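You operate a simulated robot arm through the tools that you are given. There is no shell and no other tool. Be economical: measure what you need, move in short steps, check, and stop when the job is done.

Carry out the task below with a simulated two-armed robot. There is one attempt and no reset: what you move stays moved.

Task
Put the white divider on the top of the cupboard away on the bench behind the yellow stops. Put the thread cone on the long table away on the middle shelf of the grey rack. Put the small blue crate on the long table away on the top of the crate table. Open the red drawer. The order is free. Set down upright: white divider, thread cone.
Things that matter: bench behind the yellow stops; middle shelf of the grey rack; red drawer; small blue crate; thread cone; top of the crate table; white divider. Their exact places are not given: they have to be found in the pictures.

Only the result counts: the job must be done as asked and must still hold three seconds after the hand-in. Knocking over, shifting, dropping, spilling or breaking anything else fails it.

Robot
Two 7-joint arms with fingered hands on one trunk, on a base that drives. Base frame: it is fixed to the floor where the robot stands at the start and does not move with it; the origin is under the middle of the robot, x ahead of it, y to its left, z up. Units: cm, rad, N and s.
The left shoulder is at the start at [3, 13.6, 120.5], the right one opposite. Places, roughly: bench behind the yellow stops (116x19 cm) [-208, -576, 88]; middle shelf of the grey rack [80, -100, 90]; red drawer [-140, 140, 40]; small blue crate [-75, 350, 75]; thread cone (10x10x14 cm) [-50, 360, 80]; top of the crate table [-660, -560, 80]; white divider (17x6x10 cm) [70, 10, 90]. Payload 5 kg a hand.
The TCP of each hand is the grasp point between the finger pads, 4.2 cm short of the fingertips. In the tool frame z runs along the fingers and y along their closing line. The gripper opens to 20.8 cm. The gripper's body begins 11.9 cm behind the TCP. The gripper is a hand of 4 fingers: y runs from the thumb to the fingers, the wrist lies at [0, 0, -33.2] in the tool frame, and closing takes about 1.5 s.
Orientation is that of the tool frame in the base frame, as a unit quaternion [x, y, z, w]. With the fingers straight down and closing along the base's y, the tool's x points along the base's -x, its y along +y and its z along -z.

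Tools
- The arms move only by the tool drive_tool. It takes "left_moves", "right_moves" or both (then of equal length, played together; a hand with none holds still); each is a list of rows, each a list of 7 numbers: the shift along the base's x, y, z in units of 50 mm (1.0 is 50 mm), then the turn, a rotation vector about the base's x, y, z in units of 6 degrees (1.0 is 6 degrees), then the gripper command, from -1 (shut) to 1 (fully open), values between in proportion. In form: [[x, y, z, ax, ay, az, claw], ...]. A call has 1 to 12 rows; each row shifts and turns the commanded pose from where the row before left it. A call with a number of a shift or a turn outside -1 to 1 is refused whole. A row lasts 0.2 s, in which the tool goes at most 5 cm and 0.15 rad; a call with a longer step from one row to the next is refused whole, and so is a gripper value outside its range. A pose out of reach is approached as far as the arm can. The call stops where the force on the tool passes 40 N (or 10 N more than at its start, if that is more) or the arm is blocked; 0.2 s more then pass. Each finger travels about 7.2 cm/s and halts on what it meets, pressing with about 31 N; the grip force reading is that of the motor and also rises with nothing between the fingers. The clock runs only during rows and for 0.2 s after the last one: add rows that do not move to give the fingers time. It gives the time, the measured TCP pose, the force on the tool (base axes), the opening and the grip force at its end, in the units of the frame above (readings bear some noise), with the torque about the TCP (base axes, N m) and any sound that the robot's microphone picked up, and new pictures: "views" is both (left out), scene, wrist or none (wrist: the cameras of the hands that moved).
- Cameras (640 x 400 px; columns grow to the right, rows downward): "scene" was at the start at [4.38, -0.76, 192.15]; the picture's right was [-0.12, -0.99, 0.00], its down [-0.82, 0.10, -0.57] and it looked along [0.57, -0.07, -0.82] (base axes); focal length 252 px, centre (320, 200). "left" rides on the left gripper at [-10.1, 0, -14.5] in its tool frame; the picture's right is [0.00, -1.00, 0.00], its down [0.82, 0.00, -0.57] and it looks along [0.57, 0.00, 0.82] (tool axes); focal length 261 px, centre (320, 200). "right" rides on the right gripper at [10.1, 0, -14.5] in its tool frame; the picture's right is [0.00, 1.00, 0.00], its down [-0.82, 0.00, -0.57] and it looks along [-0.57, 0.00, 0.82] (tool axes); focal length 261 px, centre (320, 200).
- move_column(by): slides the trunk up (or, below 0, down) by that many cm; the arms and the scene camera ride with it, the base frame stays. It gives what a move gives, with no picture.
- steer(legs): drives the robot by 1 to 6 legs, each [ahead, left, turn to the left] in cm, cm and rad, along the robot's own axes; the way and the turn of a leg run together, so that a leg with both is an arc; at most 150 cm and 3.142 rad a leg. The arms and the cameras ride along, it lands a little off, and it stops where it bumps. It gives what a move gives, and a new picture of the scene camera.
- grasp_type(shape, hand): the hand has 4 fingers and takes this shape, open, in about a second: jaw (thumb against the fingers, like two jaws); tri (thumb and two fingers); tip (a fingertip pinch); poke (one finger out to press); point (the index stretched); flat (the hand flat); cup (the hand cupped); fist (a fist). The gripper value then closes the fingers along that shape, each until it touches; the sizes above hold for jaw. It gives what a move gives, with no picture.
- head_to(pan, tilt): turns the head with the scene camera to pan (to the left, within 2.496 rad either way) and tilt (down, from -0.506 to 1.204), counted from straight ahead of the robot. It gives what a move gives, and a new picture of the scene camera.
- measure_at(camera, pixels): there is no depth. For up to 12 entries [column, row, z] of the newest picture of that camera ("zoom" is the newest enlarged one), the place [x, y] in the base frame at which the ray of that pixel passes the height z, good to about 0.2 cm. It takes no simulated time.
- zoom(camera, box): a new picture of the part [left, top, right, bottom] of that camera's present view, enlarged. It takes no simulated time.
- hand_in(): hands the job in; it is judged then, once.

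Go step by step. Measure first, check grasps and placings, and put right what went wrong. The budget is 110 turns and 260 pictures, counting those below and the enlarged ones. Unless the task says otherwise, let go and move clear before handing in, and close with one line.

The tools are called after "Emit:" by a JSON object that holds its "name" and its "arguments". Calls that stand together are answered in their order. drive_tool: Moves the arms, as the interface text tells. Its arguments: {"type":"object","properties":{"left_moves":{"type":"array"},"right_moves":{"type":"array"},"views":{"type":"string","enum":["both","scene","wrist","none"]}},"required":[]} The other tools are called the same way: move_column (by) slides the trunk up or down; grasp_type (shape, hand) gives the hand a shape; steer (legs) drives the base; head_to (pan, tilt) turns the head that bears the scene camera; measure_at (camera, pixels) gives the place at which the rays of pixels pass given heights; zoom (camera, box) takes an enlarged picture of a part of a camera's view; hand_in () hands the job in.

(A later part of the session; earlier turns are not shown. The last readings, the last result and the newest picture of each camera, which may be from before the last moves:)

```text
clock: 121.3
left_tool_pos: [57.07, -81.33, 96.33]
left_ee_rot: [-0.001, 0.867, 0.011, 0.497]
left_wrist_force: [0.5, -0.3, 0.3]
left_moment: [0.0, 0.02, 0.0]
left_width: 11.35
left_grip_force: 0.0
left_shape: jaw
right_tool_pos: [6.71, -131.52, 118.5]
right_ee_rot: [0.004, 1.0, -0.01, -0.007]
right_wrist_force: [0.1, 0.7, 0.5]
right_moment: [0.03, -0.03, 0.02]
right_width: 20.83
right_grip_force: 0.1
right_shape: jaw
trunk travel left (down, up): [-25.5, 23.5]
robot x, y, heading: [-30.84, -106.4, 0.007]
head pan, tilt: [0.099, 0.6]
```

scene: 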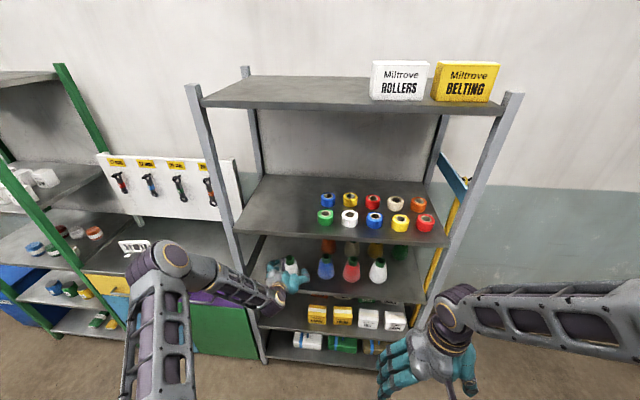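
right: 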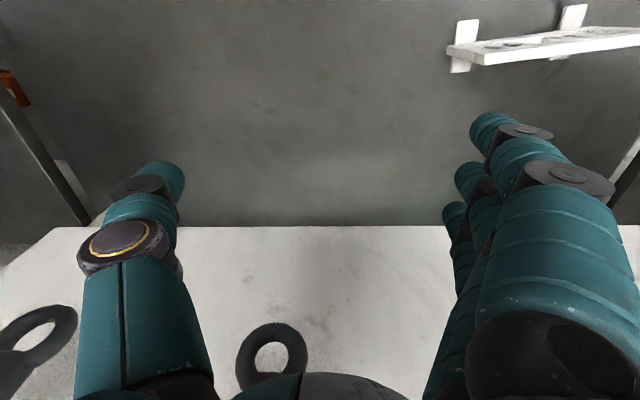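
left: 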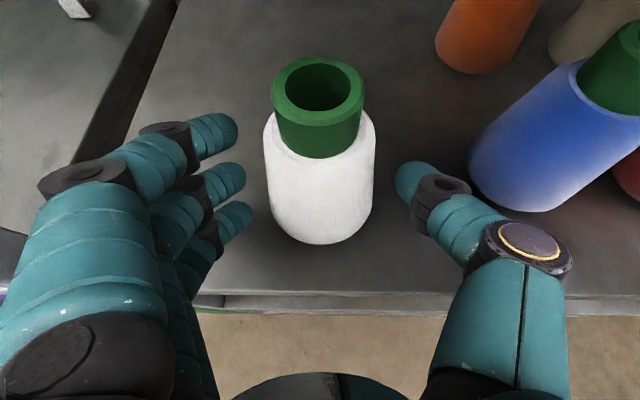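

Released; the cone stands on the shelf. I back the base out 30 cm.

Emit:
{"name": "steer", "arguments": {"legs": [[-30, 0, 0]]}}

Emit:
{"name": "zoom", "arguments": {"camera": "scene", "box": [220, 80, 420, 320]}}

Emit:
{"name": "drive_tool", "arguments": {"left_moves": [[-0.3, 0, 0.5, 0, 1, 0, 0.5], [-0.3, 0, 0.5, 0, 1, 0, 0.5], [-0.3, 0, 0.5, 0, 1, 0, 0.5], [-0.4, 0, 0.5, 0, 1, 0, 0.5], [-0.5, 0, 0.5, 0, 1, 0, 0.5], [-0.6, 0, 0.5, 0, 1, 0, 0.5], [-0.7, 0, 0.4, 0, 1, 0, 0.5], [-0.8, 0, 0.2, 0, 1, 0, 0.5], [-0.8, 0, 0.2, 0, 1, 0, 0.5], [-0.8, 0, 0.2, 0, 1, 0, 0.5]], "views": "none"}}

```text
clock: 123.3
left_tool_pos: [27.67, -81.7, 96.61]
left_ee_rot: [0.0, 0.867, 0.011, 0.498]
left_wrist_force: [-1.5, 0.3, 0.2]
left_moment: [0.01, 0.01, -0.01]
left_width: 11.35
left_grip_force: 0.1
left_shape: jaw
right_tool_pos: [-22.87, -131.78, 118.56]
right_ee_rot: [0.005, 1.0, -0.011, -0.007]
right_wrist_force: [-1.0, -0.3, -0.1]
right_moment: [-0.01, -0.13, 0.01]
right_width: 20.78
right_grip_force: 0.0
right_shape: jaw
trunk travel left (down, up): [-25.5, 23.5]
robot x, y, heading: [-60.56, -106.94, 0.007]
head pan, tilt: [0.099, 0.6]
```

scene: 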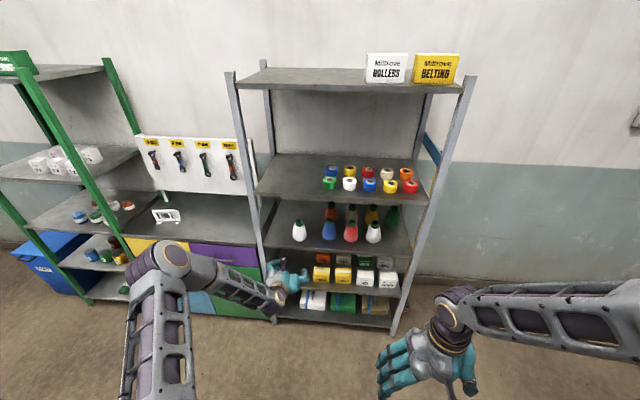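

```text
1.67 times, centred on (320, 200) of scene
```

zoom: 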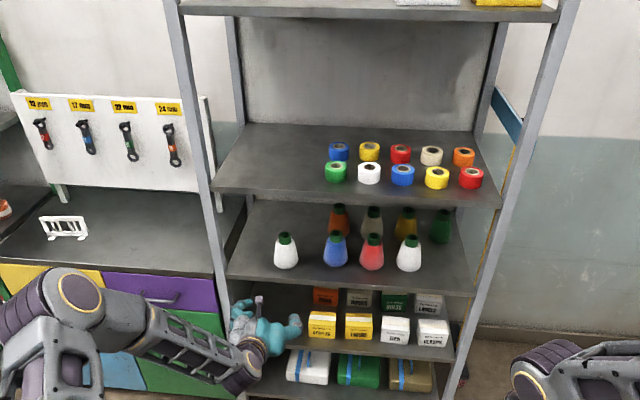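

```text
clock: 125.5
left_tool_pos: [0.14, -81.94, 116.66]
left_ee_rot: [0.006, 1.0, 0.01, -0.002]
left_wrist_force: [-0.2, -0.9, 1.3]
left_moment: [0.16, -0.05, 0.01]
left_width: 15.58
left_grip_force: 0.0
left_shape: jaw
right_tool_pos: [-22.88, -131.84, 118.62]
right_ee_rot: [0.005, 1.0, -0.01, -0.007]
right_wrist_force: [0.0, -0.7, 0.3]
right_moment: [0.17, -0.04, 0.0]
right_width: 20.82
right_grip_force: 0.1
right_shape: jaw
trunk travel left (down, up): [-25.5, 23.5]
robot x, y, heading: [-60.55, -106.55, 0.003]
head pan, tilt: [0.099, 0.6]
```

The cone stands in line with the others on the middle shelf. Now I retract the left hand a bit more and move along the aisle to the divider.

Emit:
{"name": "drive_tool", "arguments": {"left_moves": [[-0.8, 0, 0, 0, 0, 0, 0.5], [-0.8, 0, 0, 0, 0, 0, 0.5], [-0.5, 0, 0, 0, 0, 0, 0.5]], "views": "none"}}

Emit:
{"name": "steer", "arguments": {"legs": [[42, 0, 0], [0, 96, 0]]}}

Emit:
{"name": "head_to", "arguments": {"pan": 0.0, "tilt": 0.9}}

```text
clock: 126.3
left_tool_pos: [-10.2, -81.68, 116.48]
left_ee_rot: [0.006, 1.0, 0.009, -0.001]
left_wrist_force: [0.0, 0.5, -0.2]
left_moment: [-0.12, -0.09, -0.02]
left_width: 15.6
left_grip_force: 0.0
left_shape: jaw
right_tool_pos: [-22.87, -131.58, 118.58]
right_ee_rot: [0.006, 1.0, -0.011, -0.007]
right_wrist_force: [-0.5, 1.4, 0.8]
right_moment: [-0.05, -0.09, 0.01]
right_width: 20.8
right_grip_force: 0.0
right_shape: jaw
trunk travel left (down, up): [-25.5, 23.5]
robot x, y, heading: [-60.49, -106.91, 0.006]
head pan, tilt: [0.099, 0.6]
```

```text
clock: 133.6
left_tool_pos: [31.56, 15.83, 116.55]
left_ee_rot: [0.005, 1.0, 0.009, -0.002]
left_wrist_force: [0.3, -0.3, -0.6]
left_moment: [-0.03, 0.02, 0.04]
left_width: 15.61
left_grip_force: 0.0
left_shape: jaw
right_tool_pos: [18.99, -34.07, 118.58]
right_ee_rot: [0.003, 1.0, -0.01, -0.007]
right_wrist_force: [-0.6, 0.6, 0.1]
right_moment: [-0.03, 0.02, 0.01]
right_width: 20.8
right_grip_force: 0.0
right_shape: jaw
trunk travel left (down, up): [-25.5, 23.5]
robot x, y, heading: [-18.87, -9.25, 0.005]
head pan, tilt: [0.099, 0.6]
```

scene: 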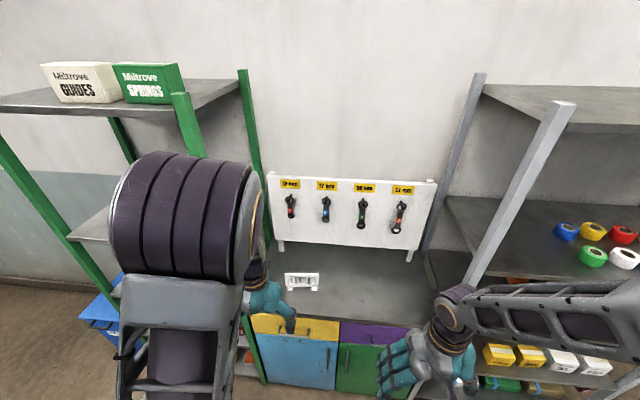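

```text
clock: 134.4
left_tool_pos: [31.47, 15.86, 116.46]
left_ee_rot: [0.004, 1.0, 0.009, -0.003]
left_wrist_force: [-1.1, -0.2, -0.6]
left_moment: [0.0, 0.03, 0.02]
left_width: 15.58
left_grip_force: 0.1
left_shape: jaw
right_tool_pos: [19.03, -34.18, 118.53]
right_ee_rot: [0.003, 1.0, -0.01, -0.008]
right_wrist_force: [0.5, 0.2, -0.8]
right_moment: [-0.01, 0.03, 0.03]
right_width: 20.82
right_grip_force: 0.1
right_shape: jaw
trunk travel left (down, up): [-25.5, 23.5]
robot x, y, heading: [-18.85, -10.01, 0.006]
head pan, tilt: [0.0, 0.901]
```

scene: 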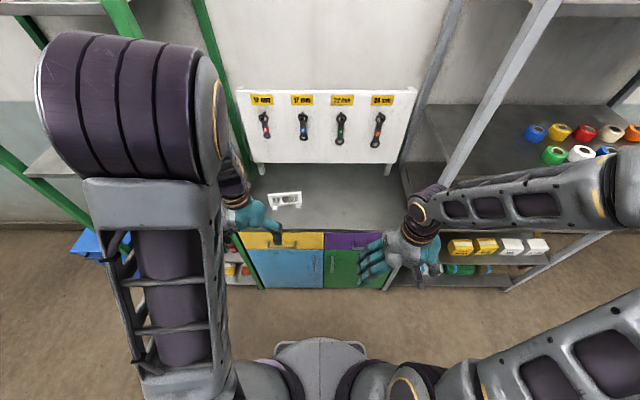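

The divider is at about (285,200). I drive ahead 20 cm and rotate the left hand 90° for a pinch across the divider's top rail.

Emit:
{"name": "steer", "arguments": {"legs": [[20, 0, 0]]}}

Emit:
{"name": "drive_tool", "arguments": {"left_moves": [[0.4, 0, 0, 0, 0, -1, 0.3], [0.4, 0, 0, 0, 0, -1, 0], [0.4, 0, 0, 0, 0, -1, 0], [0.4, 0, 0, 0, 0, -1, 0], [0, 0, 0, 0, 0, -1, 0], [0, 0, 0, 0, 0, -1, 0], [0, 0, 0, 0, 0, -1, 0], [0, 0, 0, 0, 0, -1, 0], [0, 0, 0, 0, 0, -1, 0], [0, 0, 0, 0, 0, -1, 0], [0, 0, 0, 0, 0, -1, 0], [0, 0, 0, 0, 0, -1, 0]]}}

Emit:
{"name": "zoom", "arguments": {"camera": "scene", "box": [220, 160, 380, 260]}}

```text
clock: 136.0
left_tool_pos: [51.89, 15.86, 116.5]
left_ee_rot: [0.006, 1.0, 0.009, -0.002]
left_wrist_force: [0.1, 0.4, -0.7]
left_moment: [0.0, 0.1, 0.05]
left_width: 15.61
left_grip_force: 0.1
left_shape: jaw
right_tool_pos: [39.24, -34.07, 118.53]
right_ee_rot: [0.004, 1.0, -0.01, -0.007]
right_wrist_force: [-0.5, -0.4, -0.9]
right_moment: [0.03, 0.13, -0.01]
right_width: 20.8
right_grip_force: 0.1
right_shape: jaw
trunk travel left (down, up): [-25.5, 23.5]
robot x, y, heading: [1.65, -9.27, 0.003]
head pan, tilt: [0.0, 0.901]
```

scene: 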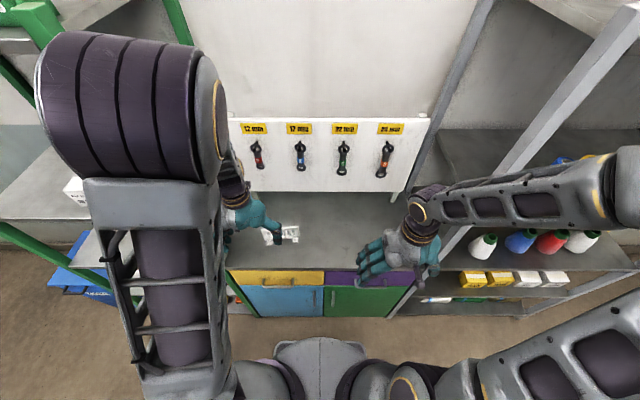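

```text
clock: 138.6
left_tool_pos: [59.92, 15.83, 116.46]
left_ee_rot: [0.592, 0.806, 0.008, 0.004]
left_wrist_force: [-0.5, 0.3, -0.5]
left_moment: [-0.01, -0.02, 0.0]
left_width: 10.5
left_grip_force: 0.0
left_shape: jaw
right_tool_pos: [39.12, -34.16, 118.56]
right_ee_rot: [0.004, 1.0, -0.009, -0.007]
right_wrist_force: [0.4, -0.1, -0.1]
right_moment: [-0.01, -0.01, 0.02]
right_width: 20.79
right_grip_force: 0.2
right_shape: jaw
trunk travel left (down, up): [-25.5, 23.5]
robot x, y, heading: [1.43, -9.03, 0.005]
head pan, tilt: [0.0, 0.901]
```

scene: 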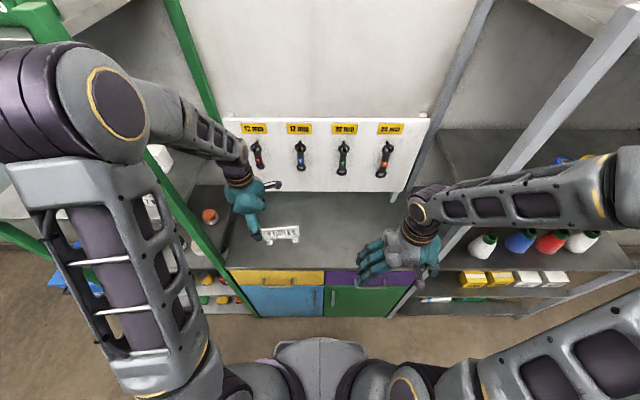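
left: 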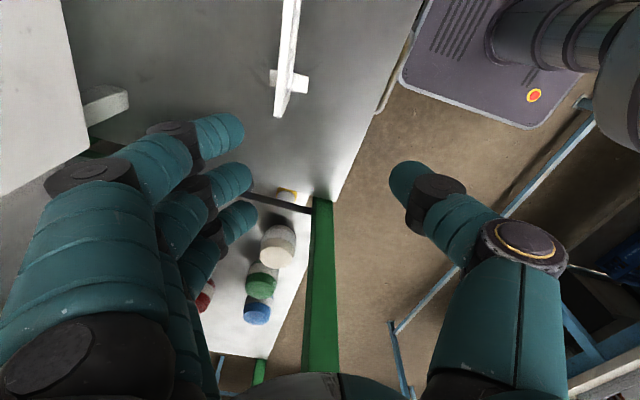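

```text
4.00 times, centred on (300, 210) of scene
```

zoom: 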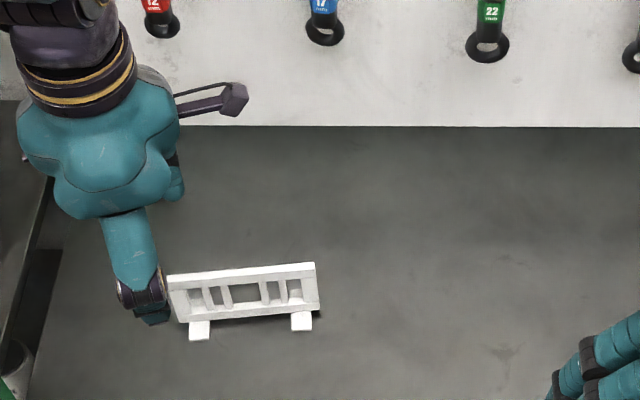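

I triangulate the divider using the scene and wrist views: in the wrist view its left end bottom is (279,117), top (292,0–10), foot (288,83).

Emit:
{"name": "measure_at", "arguments": {"camera": "scene", "pixels": [[262, 228.75, 86], [262, 228.75, 89], [298.75, 225.75, 86], [298.75, 225.75, 89], [270, 245, 76], [270, 245, 79], [295.25, 242.75, 76], [295.25, 242.75, 79]]}}

Emit:
{"name": "measure_at", "arguments": {"camera": "left", "pixels": [[279, 117, 76], [279, 117, 79], [279, 117, 89], [307, 87, 76], [307, 87, 79], [270, 75, 79], [335, 200, 78]]}}

Emit:
{"name": "zoom", "arguments": {"camera": "left", "box": [200, 0, 400, 130]}}

```text
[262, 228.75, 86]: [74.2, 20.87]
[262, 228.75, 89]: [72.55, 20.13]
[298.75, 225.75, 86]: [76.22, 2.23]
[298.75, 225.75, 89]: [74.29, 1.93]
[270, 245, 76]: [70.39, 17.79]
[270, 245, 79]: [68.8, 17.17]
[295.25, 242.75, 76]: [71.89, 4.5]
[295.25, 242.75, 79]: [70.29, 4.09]
```

```text
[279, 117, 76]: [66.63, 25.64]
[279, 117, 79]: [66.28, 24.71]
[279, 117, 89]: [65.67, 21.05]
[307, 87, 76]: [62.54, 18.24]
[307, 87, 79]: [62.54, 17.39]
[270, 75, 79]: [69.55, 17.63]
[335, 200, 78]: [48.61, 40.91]
```

```text
3.08 times, centred on (300, 65) of left
```

zoom: 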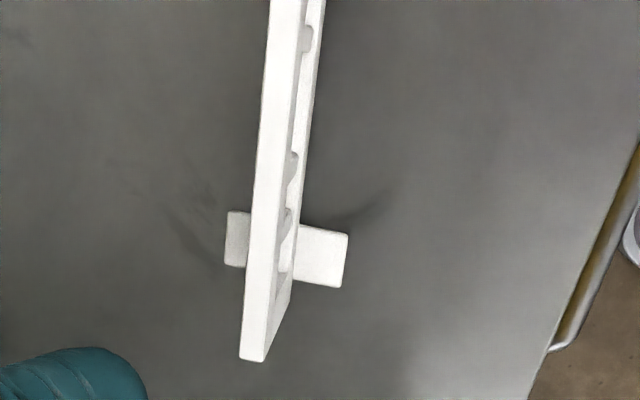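

The two estimates disagree in x; I recheck using the fresh zoom picture.

Emit:
{"name": "measure_at", "arguments": {"camera": "zoom", "pixels": [[252, 358, 86], [252, 358, 89], [252, 358, 92], [345, 270, 77], [345, 270, 80], [345, 270, 83], [585, 260, 78]]}}

Emit:
{"name": "measure_at", "arguments": {"camera": "scene", "pixels": [[350, 270, 78], [350, 270, 80], [350, 270, 82]]}}

```text
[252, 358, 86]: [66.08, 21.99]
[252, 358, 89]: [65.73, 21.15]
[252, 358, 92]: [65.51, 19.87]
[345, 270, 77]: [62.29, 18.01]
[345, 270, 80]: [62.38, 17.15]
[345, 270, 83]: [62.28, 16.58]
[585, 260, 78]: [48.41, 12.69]
```

```text
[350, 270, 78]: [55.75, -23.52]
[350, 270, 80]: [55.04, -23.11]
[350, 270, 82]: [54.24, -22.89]
```

The offset is explained if the surface is at z≈90 rather than 79 (divider top ≈100). Recompute at those heights.

Emit:
{"name": "measure_at", "arguments": {"camera": "scene", "pixels": [[262, 228.75, 98], [262, 228.75, 100], [298.75, 225.75, 98], [298.75, 225.75, 100], [270, 245, 89], [270, 245, 91], [295.25, 242.75, 89], [295.25, 242.75, 91], [350, 270, 90]]}}

Emit:
{"name": "measure_at", "arguments": {"camera": "zoom", "pixels": [[252, 358, 98], [252, 358, 100], [342, 285, 89], [342, 285, 91], [282, 0, 98], [282, 0, 100]]}}

```text
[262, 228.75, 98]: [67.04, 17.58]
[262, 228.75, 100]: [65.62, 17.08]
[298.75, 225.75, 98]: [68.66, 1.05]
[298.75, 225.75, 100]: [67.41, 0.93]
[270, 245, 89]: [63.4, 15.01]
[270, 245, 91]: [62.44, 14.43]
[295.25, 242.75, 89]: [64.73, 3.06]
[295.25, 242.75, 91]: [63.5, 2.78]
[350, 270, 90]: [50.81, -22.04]
```

```text
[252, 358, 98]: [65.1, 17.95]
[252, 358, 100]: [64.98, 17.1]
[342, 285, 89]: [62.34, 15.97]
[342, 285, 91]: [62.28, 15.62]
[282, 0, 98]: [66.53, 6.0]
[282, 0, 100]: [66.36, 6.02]
```

Agreement: rail top from (65.3,17.1) to (67.4,0.9) at z≈100, surface ≈90.5, tilted ~7°. I position the hand above its middle and align the closing line.

Emit:
{"name": "drive_tool", "arguments": {"left_moves": [[0.4, -0.4, 0, 0, 0, -0.9, 0.0], [0.4, -0.5, 0, 0, 0, -0.85, 0.0], [0.47, -0.47, 0, 0, 0, 0, 0.0], [0, 0, -0.7, 0, 0, 0, 0.0], [0, 0, -0.5, 0, 0, 0, 0.0], [0, 0, 0, 0, 0, 0, 0.0]]}}

Emit:
{"name": "zoom", "arguments": {"camera": "scene", "box": [220, 160, 380, 260]}}

```text
clock: 140.0
left_tool_pos: [65.93, 8.98, 110.64]
left_ee_rot: [0.664, 0.748, 0.009, 0.005]
left_wrist_force: [-0.5, -0.1, 0.2]
left_moment: [-0.01, -0.05, -0.03]
left_width: 10.46
left_grip_force: 0.0
left_shape: jaw
right_tool_pos: [39.12, -34.08, 118.53]
right_ee_rot: [0.005, 1.0, -0.01, -0.008]
right_wrist_force: [0.9, 0.1, -0.3]
right_moment: [0.0, -0.03, 0.01]
right_width: 20.83
right_grip_force: 0.0
right_shape: jaw
trunk travel left (down, up): [-25.5, 23.5]
robot x, y, heading: [1.89, -9.25, 0.003]
head pan, tilt: [0.0, 0.901]
```

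scene: 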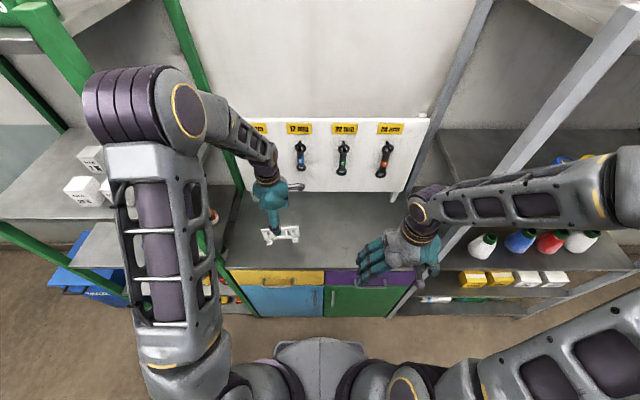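
left: 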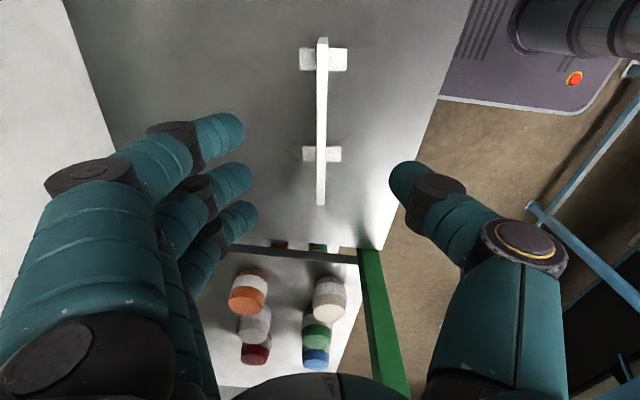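

```text
4.00 times, centred on (300, 210) of scene
```

zoom: 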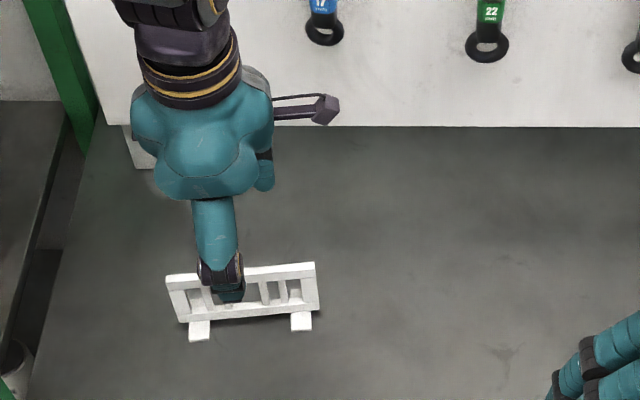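

The panel is centred at col 321 and aligned. Lower 13 cm.

Emit:
{"name": "drive_tool", "arguments": {"left_moves": [[0, 0, -0.6, 0, 0, 0, 0.0], [0, 0, -0.6, 0, 0, 0, 0.0], [0, 0, -0.5, 0, 0, 0, 0.0], [0, 0, -0.4, 0, 0, 0, 0.0], [0, 0, -0.3, 0, 0, 0, 0.0], [0, 0, -0.2, 0, 0, 0, 0.0]]}}

```text
clock: 141.4
left_tool_pos: [66.11, 8.94, 97.46]
left_ee_rot: [0.664, 0.748, 0.008, 0.004]
left_wrist_force: [0.8, 0.2, 0.6]
left_moment: [-0.04, 0.05, 0.04]
left_width: 10.45
left_grip_force: 0.0
left_shape: jaw
right_tool_pos: [39.24, -34.06, 118.47]
right_ee_rot: [0.004, 1.0, -0.01, -0.008]
right_wrist_force: [0.7, -0.6, 0.3]
right_moment: [-0.05, 0.03, -0.03]
right_width: 20.8
right_grip_force: 0.0
right_shape: jaw
trunk travel left (down, up): [-25.5, 23.5]
robot x, y, heading: [1.63, -9.4, 0.006]
head pan, tilt: [0.0, 0.901]
```

scene: 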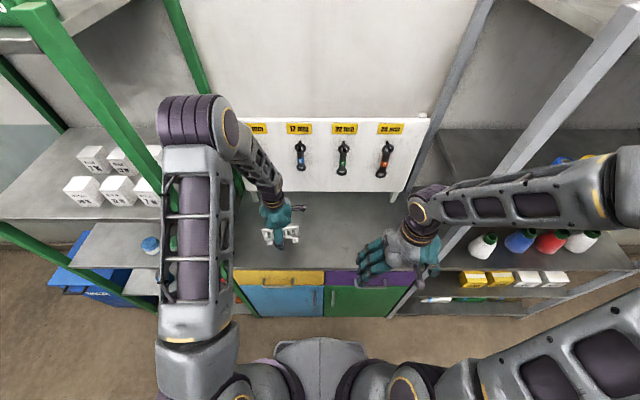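
left: 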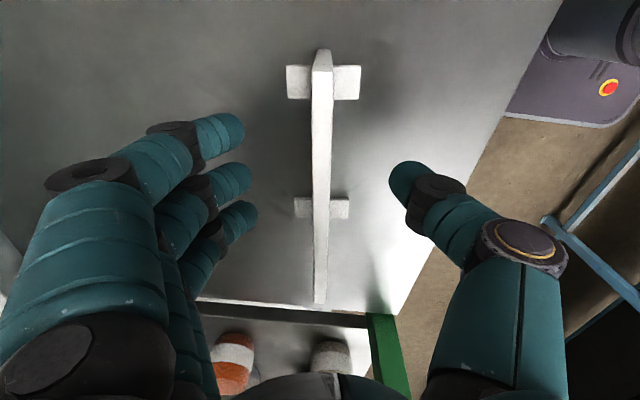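

Straddling correctly; close.

Emit:
{"name": "drive_tool", "arguments": {"left_moves": [[0, 0, 0, 0, 0, 0, -0.4], [0, 0, 0, 0, 0, 0, -0.7], [0, 0, 0, 0, 0, 0, -1], [0, 0, 0, 0, 0, 0, -1], [0, 0, 0, 0, 0, 0, -1], [0, 0, 0, 0, 0, 0, -1]]}}

```text
clock: 142.8
left_tool_pos: [65.98, 8.88, 97.53]
left_ee_rot: [0.664, 0.747, 0.008, 0.005]
left_wrist_force: [0.2, 1.1, -0.4]
left_moment: [-0.01, 0.0, 0.01]
left_width: 0.5
left_grip_force: 31.1
left_shape: jaw
right_tool_pos: [39.22, -34.07, 118.49]
right_ee_rot: [0.004, 1.0, -0.011, -0.008]
right_wrist_force: [0.3, -0.1, 0.7]
right_moment: [-0.02, -0.05, -0.03]
right_width: 20.81
right_grip_force: 0.1
right_shape: jaw
trunk travel left (down, up): [-25.5, 23.5]
robot x, y, heading: [1.89, -9.1, 0.005]
head pan, tilt: [0.0, 0.901]
```

scene: 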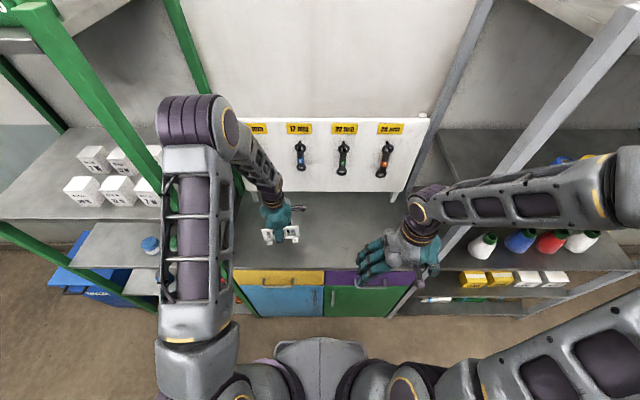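
left: 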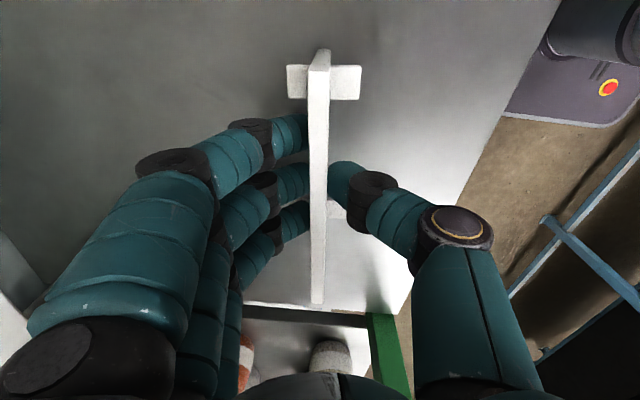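

Panel is held between thumb and fingers. Lift 12 cm.

Emit:
{"name": "drive_tool", "arguments": {"left_moves": [[0, 0, 0.2, 0, 0, 0, -1], [0, 0, 0.4, 0, 0, 0, -1], [0, 0, 0.6, 0, 0, 0, -1], [0, 0, 0.6, 0, 0, 0, -1], [0, 0, 0.6, 0, 0, 0, -1], [0, 0, 0.2, 0, 0, 0, -1]]}}

```text
clock: 144.2
left_tool_pos: [66.17, 9.05, 110.43]
left_ee_rot: [0.664, 0.747, 0.008, 0.004]
left_wrist_force: [0.4, 0.3, 0.0]
left_moment: [0.04, 0.04, -0.03]
left_width: 0.49
left_grip_force: 30.7
left_shape: jaw
right_tool_pos: [39.36, -34.11, 118.52]
right_ee_rot: [0.004, 1.0, -0.01, -0.009]
right_wrist_force: [0.9, -0.1, 0.3]
right_moment: [0.0, 0.03, 0.0]
right_width: 20.82
right_grip_force: 0.1
right_shape: jaw
trunk travel left (down, up): [-25.5, 23.5]
robot x, y, heading: [1.61, -9.06, 0.005]
head pan, tilt: [0.0, 0.901]
```

scene: 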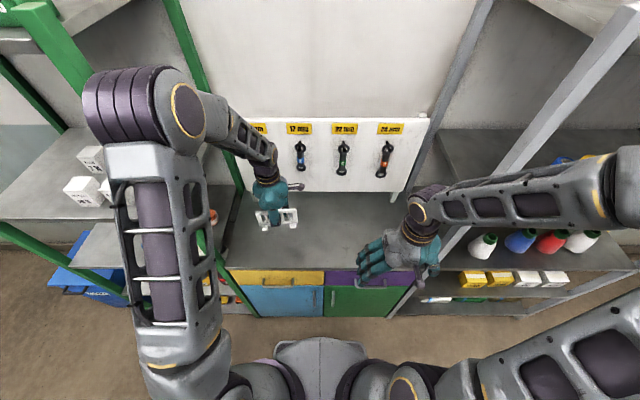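
left: 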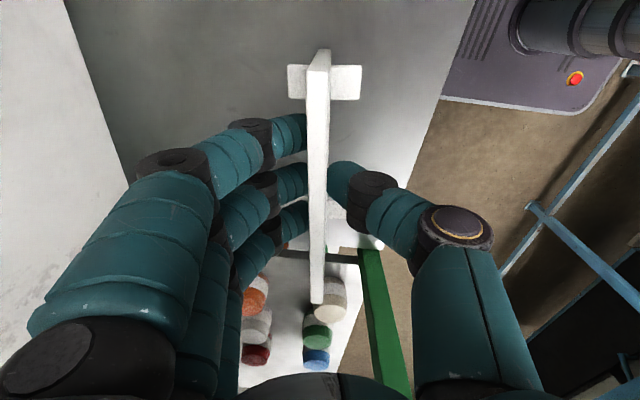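

Held securely. Back off 20 cm, then retract the hand for travel.

Emit:
{"name": "steer", "arguments": {"legs": [[-20, 0, 0]]}}

Emit:
{"name": "drive_tool", "arguments": {"left_moves": [[-0.6, 0, 0.3, 0, 0, 0, -1], [-0.6, 0, 0.3, 0, 0, 0, -1], [-0.6, 0, 0.3, 0, 0, 0, -1], [-0.6, 0, 0.3, 0, 0, 0, -1], [-0.6, 0, 0.2, 0, 0, 0, -1]], "views": "none"}}

Emit:
{"name": "head_to", "arguments": {"pan": -2.2, "tilt": 0.6}}

```text
clock: 145.8
left_tool_pos: [45.84, 9.0, 110.55]
left_ee_rot: [0.663, 0.748, 0.008, 0.006]
left_wrist_force: [-0.8, -0.1, 0.0]
left_moment: [-0.03, -0.09, 0.03]
left_width: 0.47
left_grip_force: 30.7
left_shape: jaw
right_tool_pos: [19.21, -34.16, 118.51]
right_ee_rot: [0.005, 1.0, -0.01, -0.007]
right_wrist_force: [-0.4, -1.2, -0.3]
right_moment: [0.03, -0.13, -0.02]
right_width: 20.81
right_grip_force: 0.1
right_shape: jaw
trunk travel left (down, up): [-25.5, 23.5]
robot x, y, heading: [-18.77, -9.35, 0.004]
head pan, tilt: [0.0, 0.901]
```

scene: 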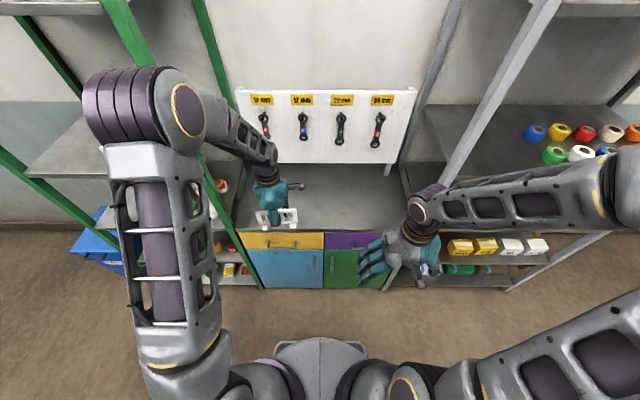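

```text
clock: 147.0
left_tool_pos: [30.91, 9.06, 117.4]
left_ee_rot: [0.664, 0.748, 0.009, 0.006]
left_wrist_force: [-0.4, 1.3, -0.8]
left_moment: [-0.04, -0.08, -0.02]
left_width: 0.51
left_grip_force: 31.2
left_shape: jaw
right_tool_pos: [19.08, -33.99, 118.63]
right_ee_rot: [0.004, 1.0, -0.01, -0.007]
right_wrist_force: [-1.0, 1.2, 0.6]
right_moment: [-0.02, -0.08, -0.03]
right_width: 20.81
right_grip_force: 0.1
right_shape: jaw
trunk travel left (down, up): [-25.5, 23.5]
robot x, y, heading: [-18.51, -9.36, 0.006]
head pan, tilt: [0.0, 0.901]
```

```text
clock: 149.1
left_tool_pos: [31.07, 8.95, 117.29]
left_ee_rot: [0.663, 0.748, 0.008, 0.005]
left_wrist_force: [-0.2, -0.7, -0.3]
left_moment: [-0.01, 0.03, -0.02]
left_width: 0.46
left_grip_force: 31.1
left_shape: jaw
right_tool_pos: [19.28, -34.16, 118.45]
right_ee_rot: [0.004, 1.0, -0.011, -0.008]
right_wrist_force: [-0.4, 0.1, 1.0]
right_moment: [0.02, -0.01, 0.0]
right_width: 20.8
right_grip_force: 0.1
right_shape: jaw
trunk travel left (down, up): [-25.5, 23.5]
robot x, y, heading: [-18.38, -9.48, 0.01]
head pan, tilt: [-2.201, 0.6]
```

scene: 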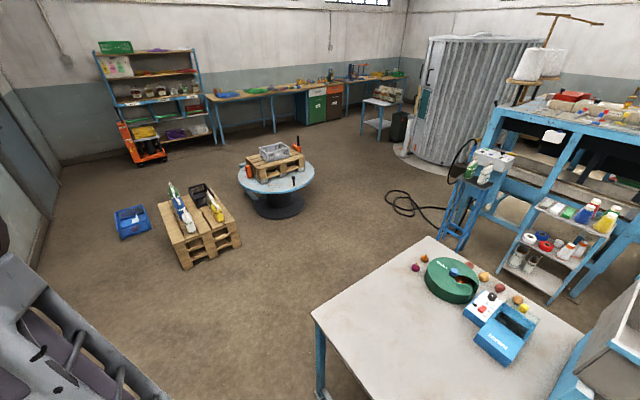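

I measure obstacles on the floor: pallet, reel, hose, stool, silo, bench legs.

Emit:
{"name": "measure_at", "arguments": {"camera": "scene", "pixels": [[185, 269, 0], [241, 247, 0], [278, 219, 0], [305, 207, 0], [315, 172, 45], [240, 172, 45], [390, 197, 0], [442, 240, 0], [395, 150, 0], [275, 132, 0], [347, 118, 0], [408, 138, 0]]}}

Emit:
{"name": "measure_at", "arguments": {"camera": "scene", "pixels": [[212, 102, 88], [300, 92, 88], [340, 85, 88], [400, 76, 88], [318, 395, 0], [118, 235, 0], [460, 250, 0], [383, 140, 0], [315, 310, 78]]}}

```text
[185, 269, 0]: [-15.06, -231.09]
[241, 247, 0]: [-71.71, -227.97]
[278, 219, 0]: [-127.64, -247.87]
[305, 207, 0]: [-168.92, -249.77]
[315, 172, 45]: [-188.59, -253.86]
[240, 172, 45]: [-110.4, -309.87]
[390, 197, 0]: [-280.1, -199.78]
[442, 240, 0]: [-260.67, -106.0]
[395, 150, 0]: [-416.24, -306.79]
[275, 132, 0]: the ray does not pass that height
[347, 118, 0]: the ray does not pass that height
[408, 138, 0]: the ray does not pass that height
```

```text
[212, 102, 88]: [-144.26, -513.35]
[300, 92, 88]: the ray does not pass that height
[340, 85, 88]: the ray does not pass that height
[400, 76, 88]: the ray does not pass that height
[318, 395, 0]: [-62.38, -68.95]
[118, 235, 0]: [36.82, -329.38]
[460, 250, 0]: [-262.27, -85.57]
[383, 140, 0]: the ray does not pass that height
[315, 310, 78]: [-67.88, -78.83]
```

Corridor between the reel (west edge x≈−198) and the hose (x<−258) lets me pass at x≈−227. I drive there and toward the bench.

Emit:
{"name": "steer", "arguments": {"legs": [[0, -131, 0], [-85, 0, 0], [0, 0, -1.578], [0, -123, 0]]}}

Emit:
{"name": "head_to", "arguments": {"pan": 0.0, "tilt": 0.4}}

```text
clock: 169.5
left_tool_pos: [-207.33, -196.91, 117.41]
left_ee_rot: [0.998, 0.06, 0.003, 0.009]
left_wrist_force: [0.2, -0.7, -0.8]
left_moment: [0.0, -0.01, 0.03]
left_width: 0.44
left_grip_force: 30.9
left_shape: jaw
right_tool_pos: [-250.6, -185.07, 118.52]
right_ee_rot: [0.709, 0.705, -0.001, -0.013]
right_wrist_force: [-0.5, 0.2, -0.7]
right_moment: [0.0, -0.08, -0.02]
right_width: 20.81
right_grip_force: 0.2
right_shape: jaw
trunk travel left (down, up): [-25.5, 23.5]
robot x, y, heading: [-225.46, -147.4, -1.561]
head pan, tilt: [-2.201, 0.6]
```

scene: 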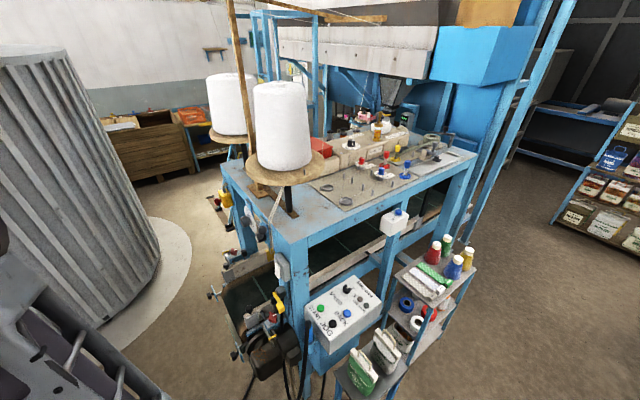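

```text
clock: 171.6
left_tool_pos: [-207.49, -196.9, 117.4]
left_ee_rot: [0.998, 0.06, 0.002, 0.009]
left_wrist_force: [-0.6, 1.1, -1.1]
left_moment: [-0.01, 0.0, -0.02]
left_width: 0.49
left_grip_force: 31.5
left_shape: jaw
right_tool_pos: [-250.6, -185.15, 118.58]
right_ee_rot: [0.709, 0.705, -0.003, -0.012]
right_wrist_force: [0.5, 0.3, 0.4]
right_moment: [-0.02, 0.02, 0.0]
right_width: 20.79
right_grip_force: 0.1
right_shape: jaw
trunk travel left (down, up): [-25.5, 23.5]
robot x, y, heading: [-225.58, -147.4, -1.562]
head pan, tilt: [0.0, 0.4]
```

scene: 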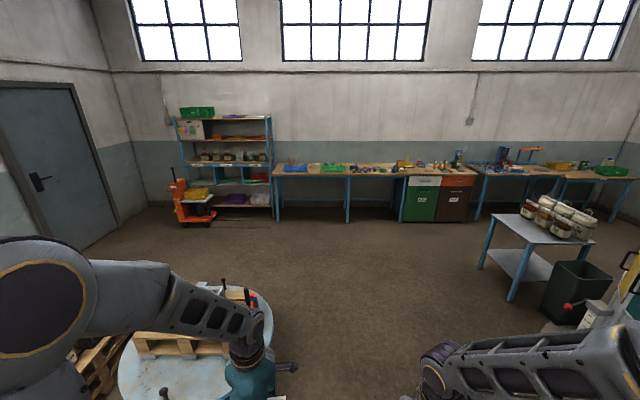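

The way ahead is clear to the bench. Drive ahead 280 cm and look down at it.

Emit:
{"name": "steer", "arguments": {"legs": [[150, 0, -0.009], [125, 0, 0]]}}

Emit:
{"name": "head_to", "arguments": {"pan": 0.0, "tilt": 0.6}}

Emit:
{"name": "zoom", "arguments": {"camera": "scene", "box": [120, 130, 520, 380]}}

```text
clock: 184.9
left_tool_pos: [-205.14, -471.99, 117.38]
left_ee_rot: [0.998, 0.062, 0.002, 0.009]
left_wrist_force: [0.5, 0.1, -0.8]
left_moment: [0.02, 0.0, 0.0]
left_width: 0.46
left_grip_force: 31.0
left_shape: jaw
right_tool_pos: [-248.42, -460.27, 118.56]
right_ee_rot: [0.708, 0.706, -0.003, -0.012]
right_wrist_force: [-0.2, -0.7, 0.4]
right_moment: [0.03, -0.05, 0.02]
right_width: 20.79
right_grip_force: 0.0
right_shape: jaw
trunk travel left (down, up): [-25.5, 23.5]
robot x, y, heading: [-223.43, -422.4, -1.554]
head pan, tilt: [0.0, 0.4]
```

scene: 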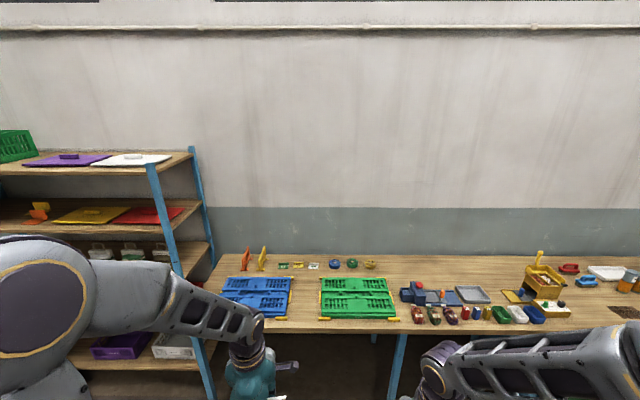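

```text
clock: 185.7
left_tool_pos: [-205.09, -471.92, 117.48]
left_ee_rot: [0.998, 0.063, 0.003, 0.009]
left_wrist_force: [-0.8, 0.1, -0.8]
left_moment: [-0.01, 0.01, 0.01]
left_width: 0.47
left_grip_force: 30.7
left_shape: jaw
right_tool_pos: [-248.5, -460.16, 118.65]
right_ee_rot: [0.708, 0.706, -0.002, -0.012]
right_wrist_force: [0.1, 0.8, -0.2]
right_moment: [-0.01, -0.01, 0.03]
right_width: 20.77
right_grip_force: 0.1
right_shape: jaw
trunk travel left (down, up): [-25.5, 23.5]
robot x, y, heading: [-223.43, -422.51, -1.564]
head pan, tilt: [0.0, 0.6]
```

scene: 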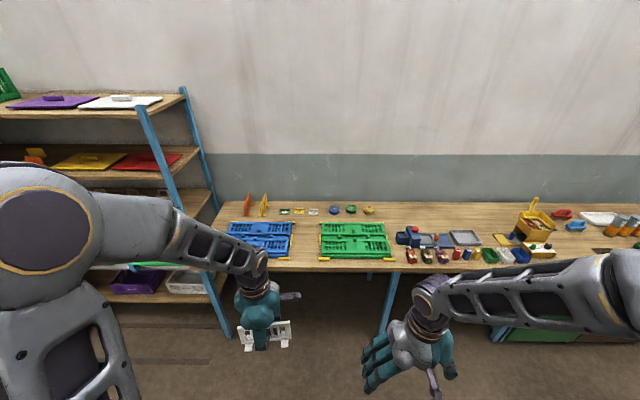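

```text
1.60 times, centred on (320, 255) of scene
```

zoom: 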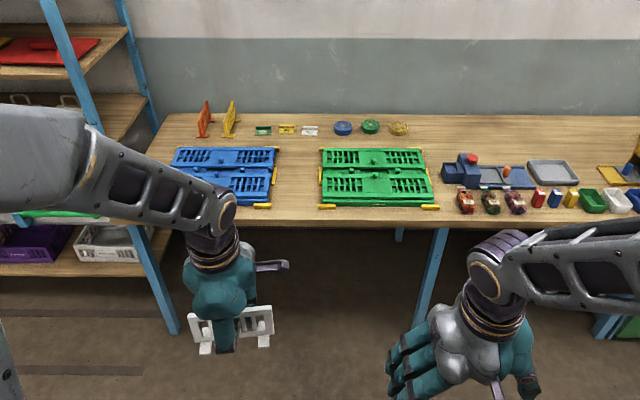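

Yellow stops are the yellow corner pieces around the folded blue and green crates; the strip behind holds orange/yellow dividers and small discs. I measure the strip.

Emit:
{"name": "measure_at", "arguments": {"camera": "scene", "pixels": [[225, 204, 88], [292, 224, 88], [320, 224, 88], [386, 224, 88], [369, 211, 88], [351, 210, 88], [313, 212, 88], [420, 204, 88], [465, 231, 88], [430, 234, 88], [325, 271, 88], [515, 238, 88]]}}

Emit:
{"name": "zoom", "arguments": {"camera": "scene", "box": [210, 185, 530, 275]}}

```text
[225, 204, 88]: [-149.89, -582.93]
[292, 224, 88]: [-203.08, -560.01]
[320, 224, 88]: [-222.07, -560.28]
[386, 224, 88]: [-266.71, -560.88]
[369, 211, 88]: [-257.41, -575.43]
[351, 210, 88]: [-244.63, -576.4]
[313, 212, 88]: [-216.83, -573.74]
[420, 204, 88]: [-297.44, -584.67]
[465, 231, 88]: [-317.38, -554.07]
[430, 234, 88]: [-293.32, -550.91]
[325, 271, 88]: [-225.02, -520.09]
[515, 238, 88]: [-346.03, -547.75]
```

```text
2.00 times, centred on (370, 230) of scene
```

zoom: 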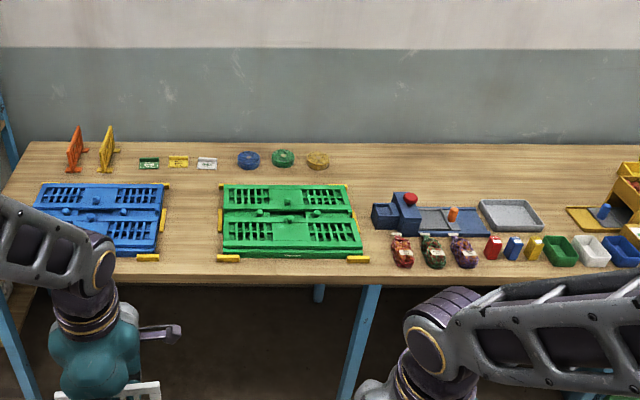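

The strip behind the stops (y ≈ −566…−585) has dividers at x≈−169,−181, clips at −196,−206,−217 and discs at −232,−245,−257, so the white one fits only turned perpendicular (e.g. x≈−188 or −224). I'll try rotating the hand a further 90° so its camera stays away from the wall.

Emit:
{"name": "drive_tool", "arguments": {"left_moves": [[0, 0, 0, 0, 0, -1, -1], [0, 0, 0, 0, 0, -1, -1], [0, 0, 0, 0, 0, -1, -1], [0, 0, 0, 0, 0, -1, -1], [0, 0, 0, 0, 0, -1, -1], [0, 0, 0, 0, 0, -1, -1], [0, 0, 0, 0, 0, -1, -1], [0, 0, 0, 0, 0, -1, -1], [0, 0, 0, 0, 0, -1, -1], [0, 0, 0, 0, 0, -1, -1], [0, 0, 0, 0, 0, -1, -1], [0, 0, 0, 0, 0, -1, -1]]}}

```text
clock: 188.2
left_tool_pos: [-205.12, -471.98, 117.36]
left_ee_rot: [0.844, -0.536, -0.003, 0.008]
left_wrist_force: [0.3, 1.2, -0.6]
left_moment: [-0.03, -0.02, 0.02]
left_width: 0.46
left_grip_force: 30.6
left_shape: jaw
right_tool_pos: [-248.28, -460.24, 118.59]
right_ee_rot: [0.708, 0.706, -0.002, -0.013]
right_wrist_force: [0.6, 0.0, 0.9]
right_moment: [-0.02, 0.02, 0.01]
right_width: 20.8
right_grip_force: 0.1
right_shape: jaw
trunk travel left (down, up): [-25.5, 23.5]
robot x, y, heading: [-223.3, -422.44, -1.565]
head pan, tilt: [0.0, 0.6]
```

scene: 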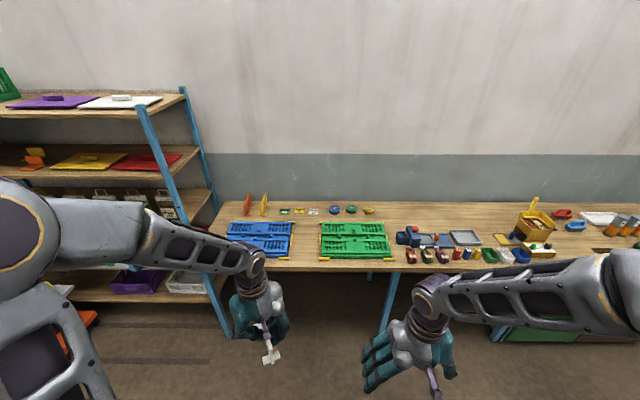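
left: 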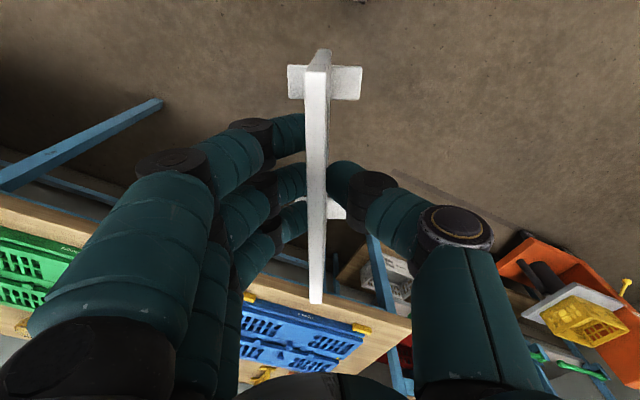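

The rotation works. I finish aligning (−25°) and drive ahead 50 cm for a close look at the strip.

Emit:
{"name": "drive_tool", "arguments": {"left_moves": [[0, 0, 0, 0, 0, -1, -1], [0, 0, 0, 0, 0, -1, -1], [0, 0, 0, 0, 0, -1, -1], [0, 0, 0, 0, 0, -1, -1], [0, 0, 0, 0, 0, -0.2, -1]], "views": "none"}}

Emit:
{"name": "steer", "arguments": {"legs": [[50, 0, -0.006]]}}

Emit:
{"name": "head_to", "arguments": {"pan": 0.1, "tilt": 0.85}}

Emit:
{"name": "zoom", "arguments": {"camera": "scene", "box": [200, 100, 440, 250]}}

```text
clock: 189.4
left_tool_pos: [-205.05, -471.98, 117.46]
left_ee_rot: [-0.706, 0.708, 0.006, -0.007]
left_wrist_force: [0.0, 0.1, -0.6]
left_moment: [0.0, 0.0, -0.01]
left_width: 0.47
left_grip_force: 31.1
left_shape: jaw
right_tool_pos: [-248.39, -460.33, 118.53]
right_ee_rot: [0.709, 0.706, -0.002, -0.014]
right_wrist_force: [-0.6, -0.7, -0.6]
right_moment: [0.02, 0.0, 0.02]
right_width: 20.8
right_grip_force: 0.0
right_shape: jaw
trunk travel left (down, up): [-25.5, 23.5]
robot x, y, heading: [-224.17, -422.42, -1.56]
head pan, tilt: [0.0, 0.6]
```

```text
clock: 192.3
left_tool_pos: [-204.86, -521.0, 117.43]
left_ee_rot: [-0.706, 0.708, 0.004, -0.008]
left_wrist_force: [0.5, -0.4, -1.6]
left_moment: [0.06, -0.04, 0.01]
left_width: 0.46
left_grip_force: 30.7
left_shape: jaw
right_tool_pos: [-247.94, -508.99, 118.62]
right_ee_rot: [0.71, 0.705, -0.003, -0.012]
right_wrist_force: [-0.6, -0.6, -1.1]
right_moment: [0.06, 0.01, 0.01]
right_width: 20.8
right_grip_force: 0.1
right_shape: jaw
trunk travel left (down, up): [-25.5, 23.5]
robot x, y, heading: [-223.3, -471.39, -1.56]
head pan, tilt: [0.0, 0.6]
```

scene: 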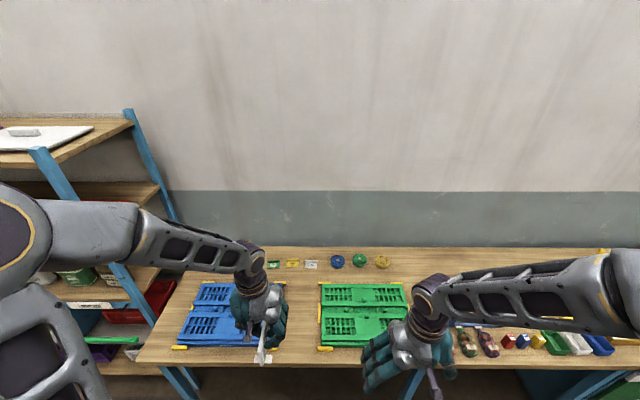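

```text
clock: 193.1
left_tool_pos: [-204.82, -520.92, 117.5]
left_ee_rot: [-0.706, 0.709, 0.005, -0.007]
left_wrist_force: [-0.2, 0.3, -0.8]
left_moment: [-0.03, -0.02, 0.01]
left_width: 0.45
left_grip_force: 31.4
left_shape: jaw
right_tool_pos: [-247.98, -508.96, 118.51]
right_ee_rot: [0.71, 0.705, -0.002, -0.013]
right_wrist_force: [-0.3, 0.2, -0.2]
right_moment: [-0.08, -0.02, 0.0]
right_width: 20.78
right_grip_force: 0.1
right_shape: jaw
trunk travel left (down, up): [-25.5, 23.5]
robot x, y, heading: [-223.22, -471.29, -1.568]
head pan, tilt: [0.099, 0.85]
```

scene: 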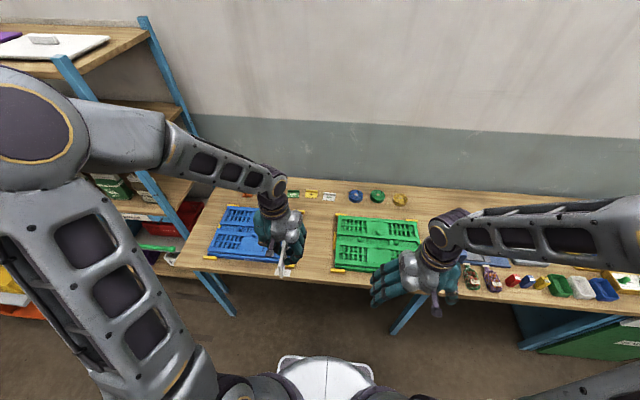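

```text
2.67 times, centred on (320, 175) of scene
```

zoom: 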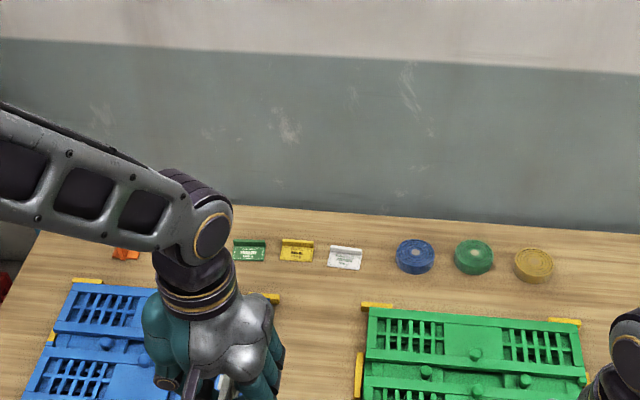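

The gap between the white clip (right edge zoom x≈363) and blue disc (left edge ≈396) is visible. I measure it.

Emit:
{"name": "measure_at", "arguments": {"camera": "zoom", "pixels": [[363, 250, 88], [361, 269, 88], [396, 260, 88], [436, 262, 88], [329, 268, 88], [231, 262, 88], [267, 262, 88], [380, 219, 88], [377, 303, 88], [330, 215, 88], [560, 320, 88]]}}

Emit:
{"name": "head_to", "arguments": {"pan": 0.45, "tilt": 0.75}}

Emit:
{"name": "zoom", "arguments": {"camera": "left", "box": [0, 0, 640, 400]}}

```text
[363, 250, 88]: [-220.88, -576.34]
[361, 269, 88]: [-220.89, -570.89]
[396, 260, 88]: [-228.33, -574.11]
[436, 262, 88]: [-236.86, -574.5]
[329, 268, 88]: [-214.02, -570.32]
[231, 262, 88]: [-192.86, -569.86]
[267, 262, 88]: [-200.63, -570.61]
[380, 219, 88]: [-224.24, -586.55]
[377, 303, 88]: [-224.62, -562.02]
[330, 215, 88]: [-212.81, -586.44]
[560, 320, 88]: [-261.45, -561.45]
```

```text
clock: 193.9
left_tool_pos: [-204.88, -520.87, 117.37]
left_ee_rot: [-0.706, 0.708, 0.005, -0.008]
left_wrist_force: [0.4, -0.2, -1.4]
left_moment: [0.0, -0.03, -0.02]
left_width: 0.45
left_grip_force: 31.3
left_shape: jaw
right_tool_pos: [-248.11, -509.06, 118.45]
right_ee_rot: [0.71, 0.704, -0.002, -0.012]
right_wrist_force: [-0.9, 0.3, 1.0]
right_moment: [0.02, -0.02, 0.0]
right_width: 20.78
right_grip_force: 0.0
right_shape: jaw
trunk travel left (down, up): [-25.5, 23.5]
robot x, y, heading: [-222.94, -471.2, -1.566]
head pan, tilt: [0.45, 0.75]
```

scene: 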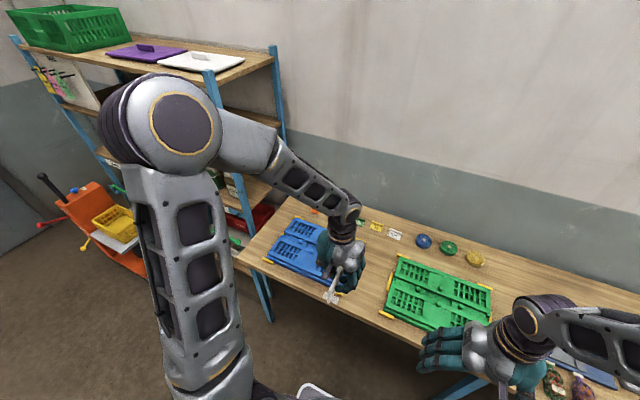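

```text
1.00 times, centred on (320, 200) of left
```

zoom: 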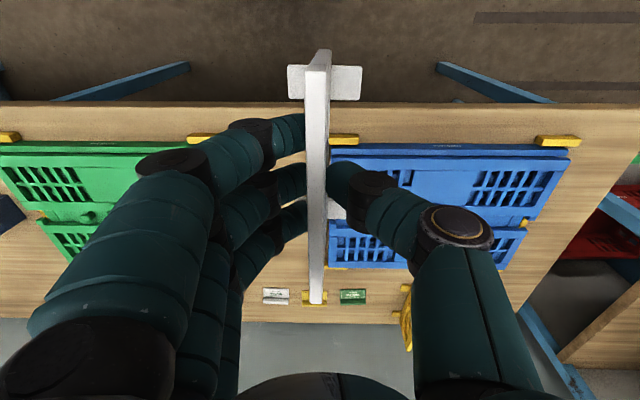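

Between the green clip and the yellow divider there seems to be a ~10 cm gap. Zoom the wrist view there.

Emit:
{"name": "zoom", "arguments": {"camera": "left", "box": [240, 260, 480, 360]}}

Emit:
{"name": "measure_at", "arguments": {"camera": "zoom", "pixels": [[337, 82, 88], [337, 115, 88], [430, 62, 88], [430, 80, 88], [445, 230, 88], [265, 82, 88], [128, 115, 88], [60, 80, 88], [425, 75, 98]]}}

```text
2.67 times, centred on (360, 310) of left
```

zoom: 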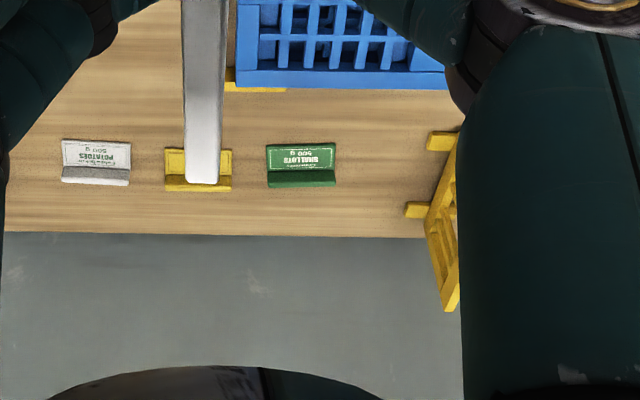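

```text
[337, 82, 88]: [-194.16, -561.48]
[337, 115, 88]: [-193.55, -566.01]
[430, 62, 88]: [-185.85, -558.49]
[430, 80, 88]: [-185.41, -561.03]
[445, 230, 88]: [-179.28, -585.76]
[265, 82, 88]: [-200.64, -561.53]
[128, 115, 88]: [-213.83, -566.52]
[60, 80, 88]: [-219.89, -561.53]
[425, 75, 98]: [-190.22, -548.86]
```

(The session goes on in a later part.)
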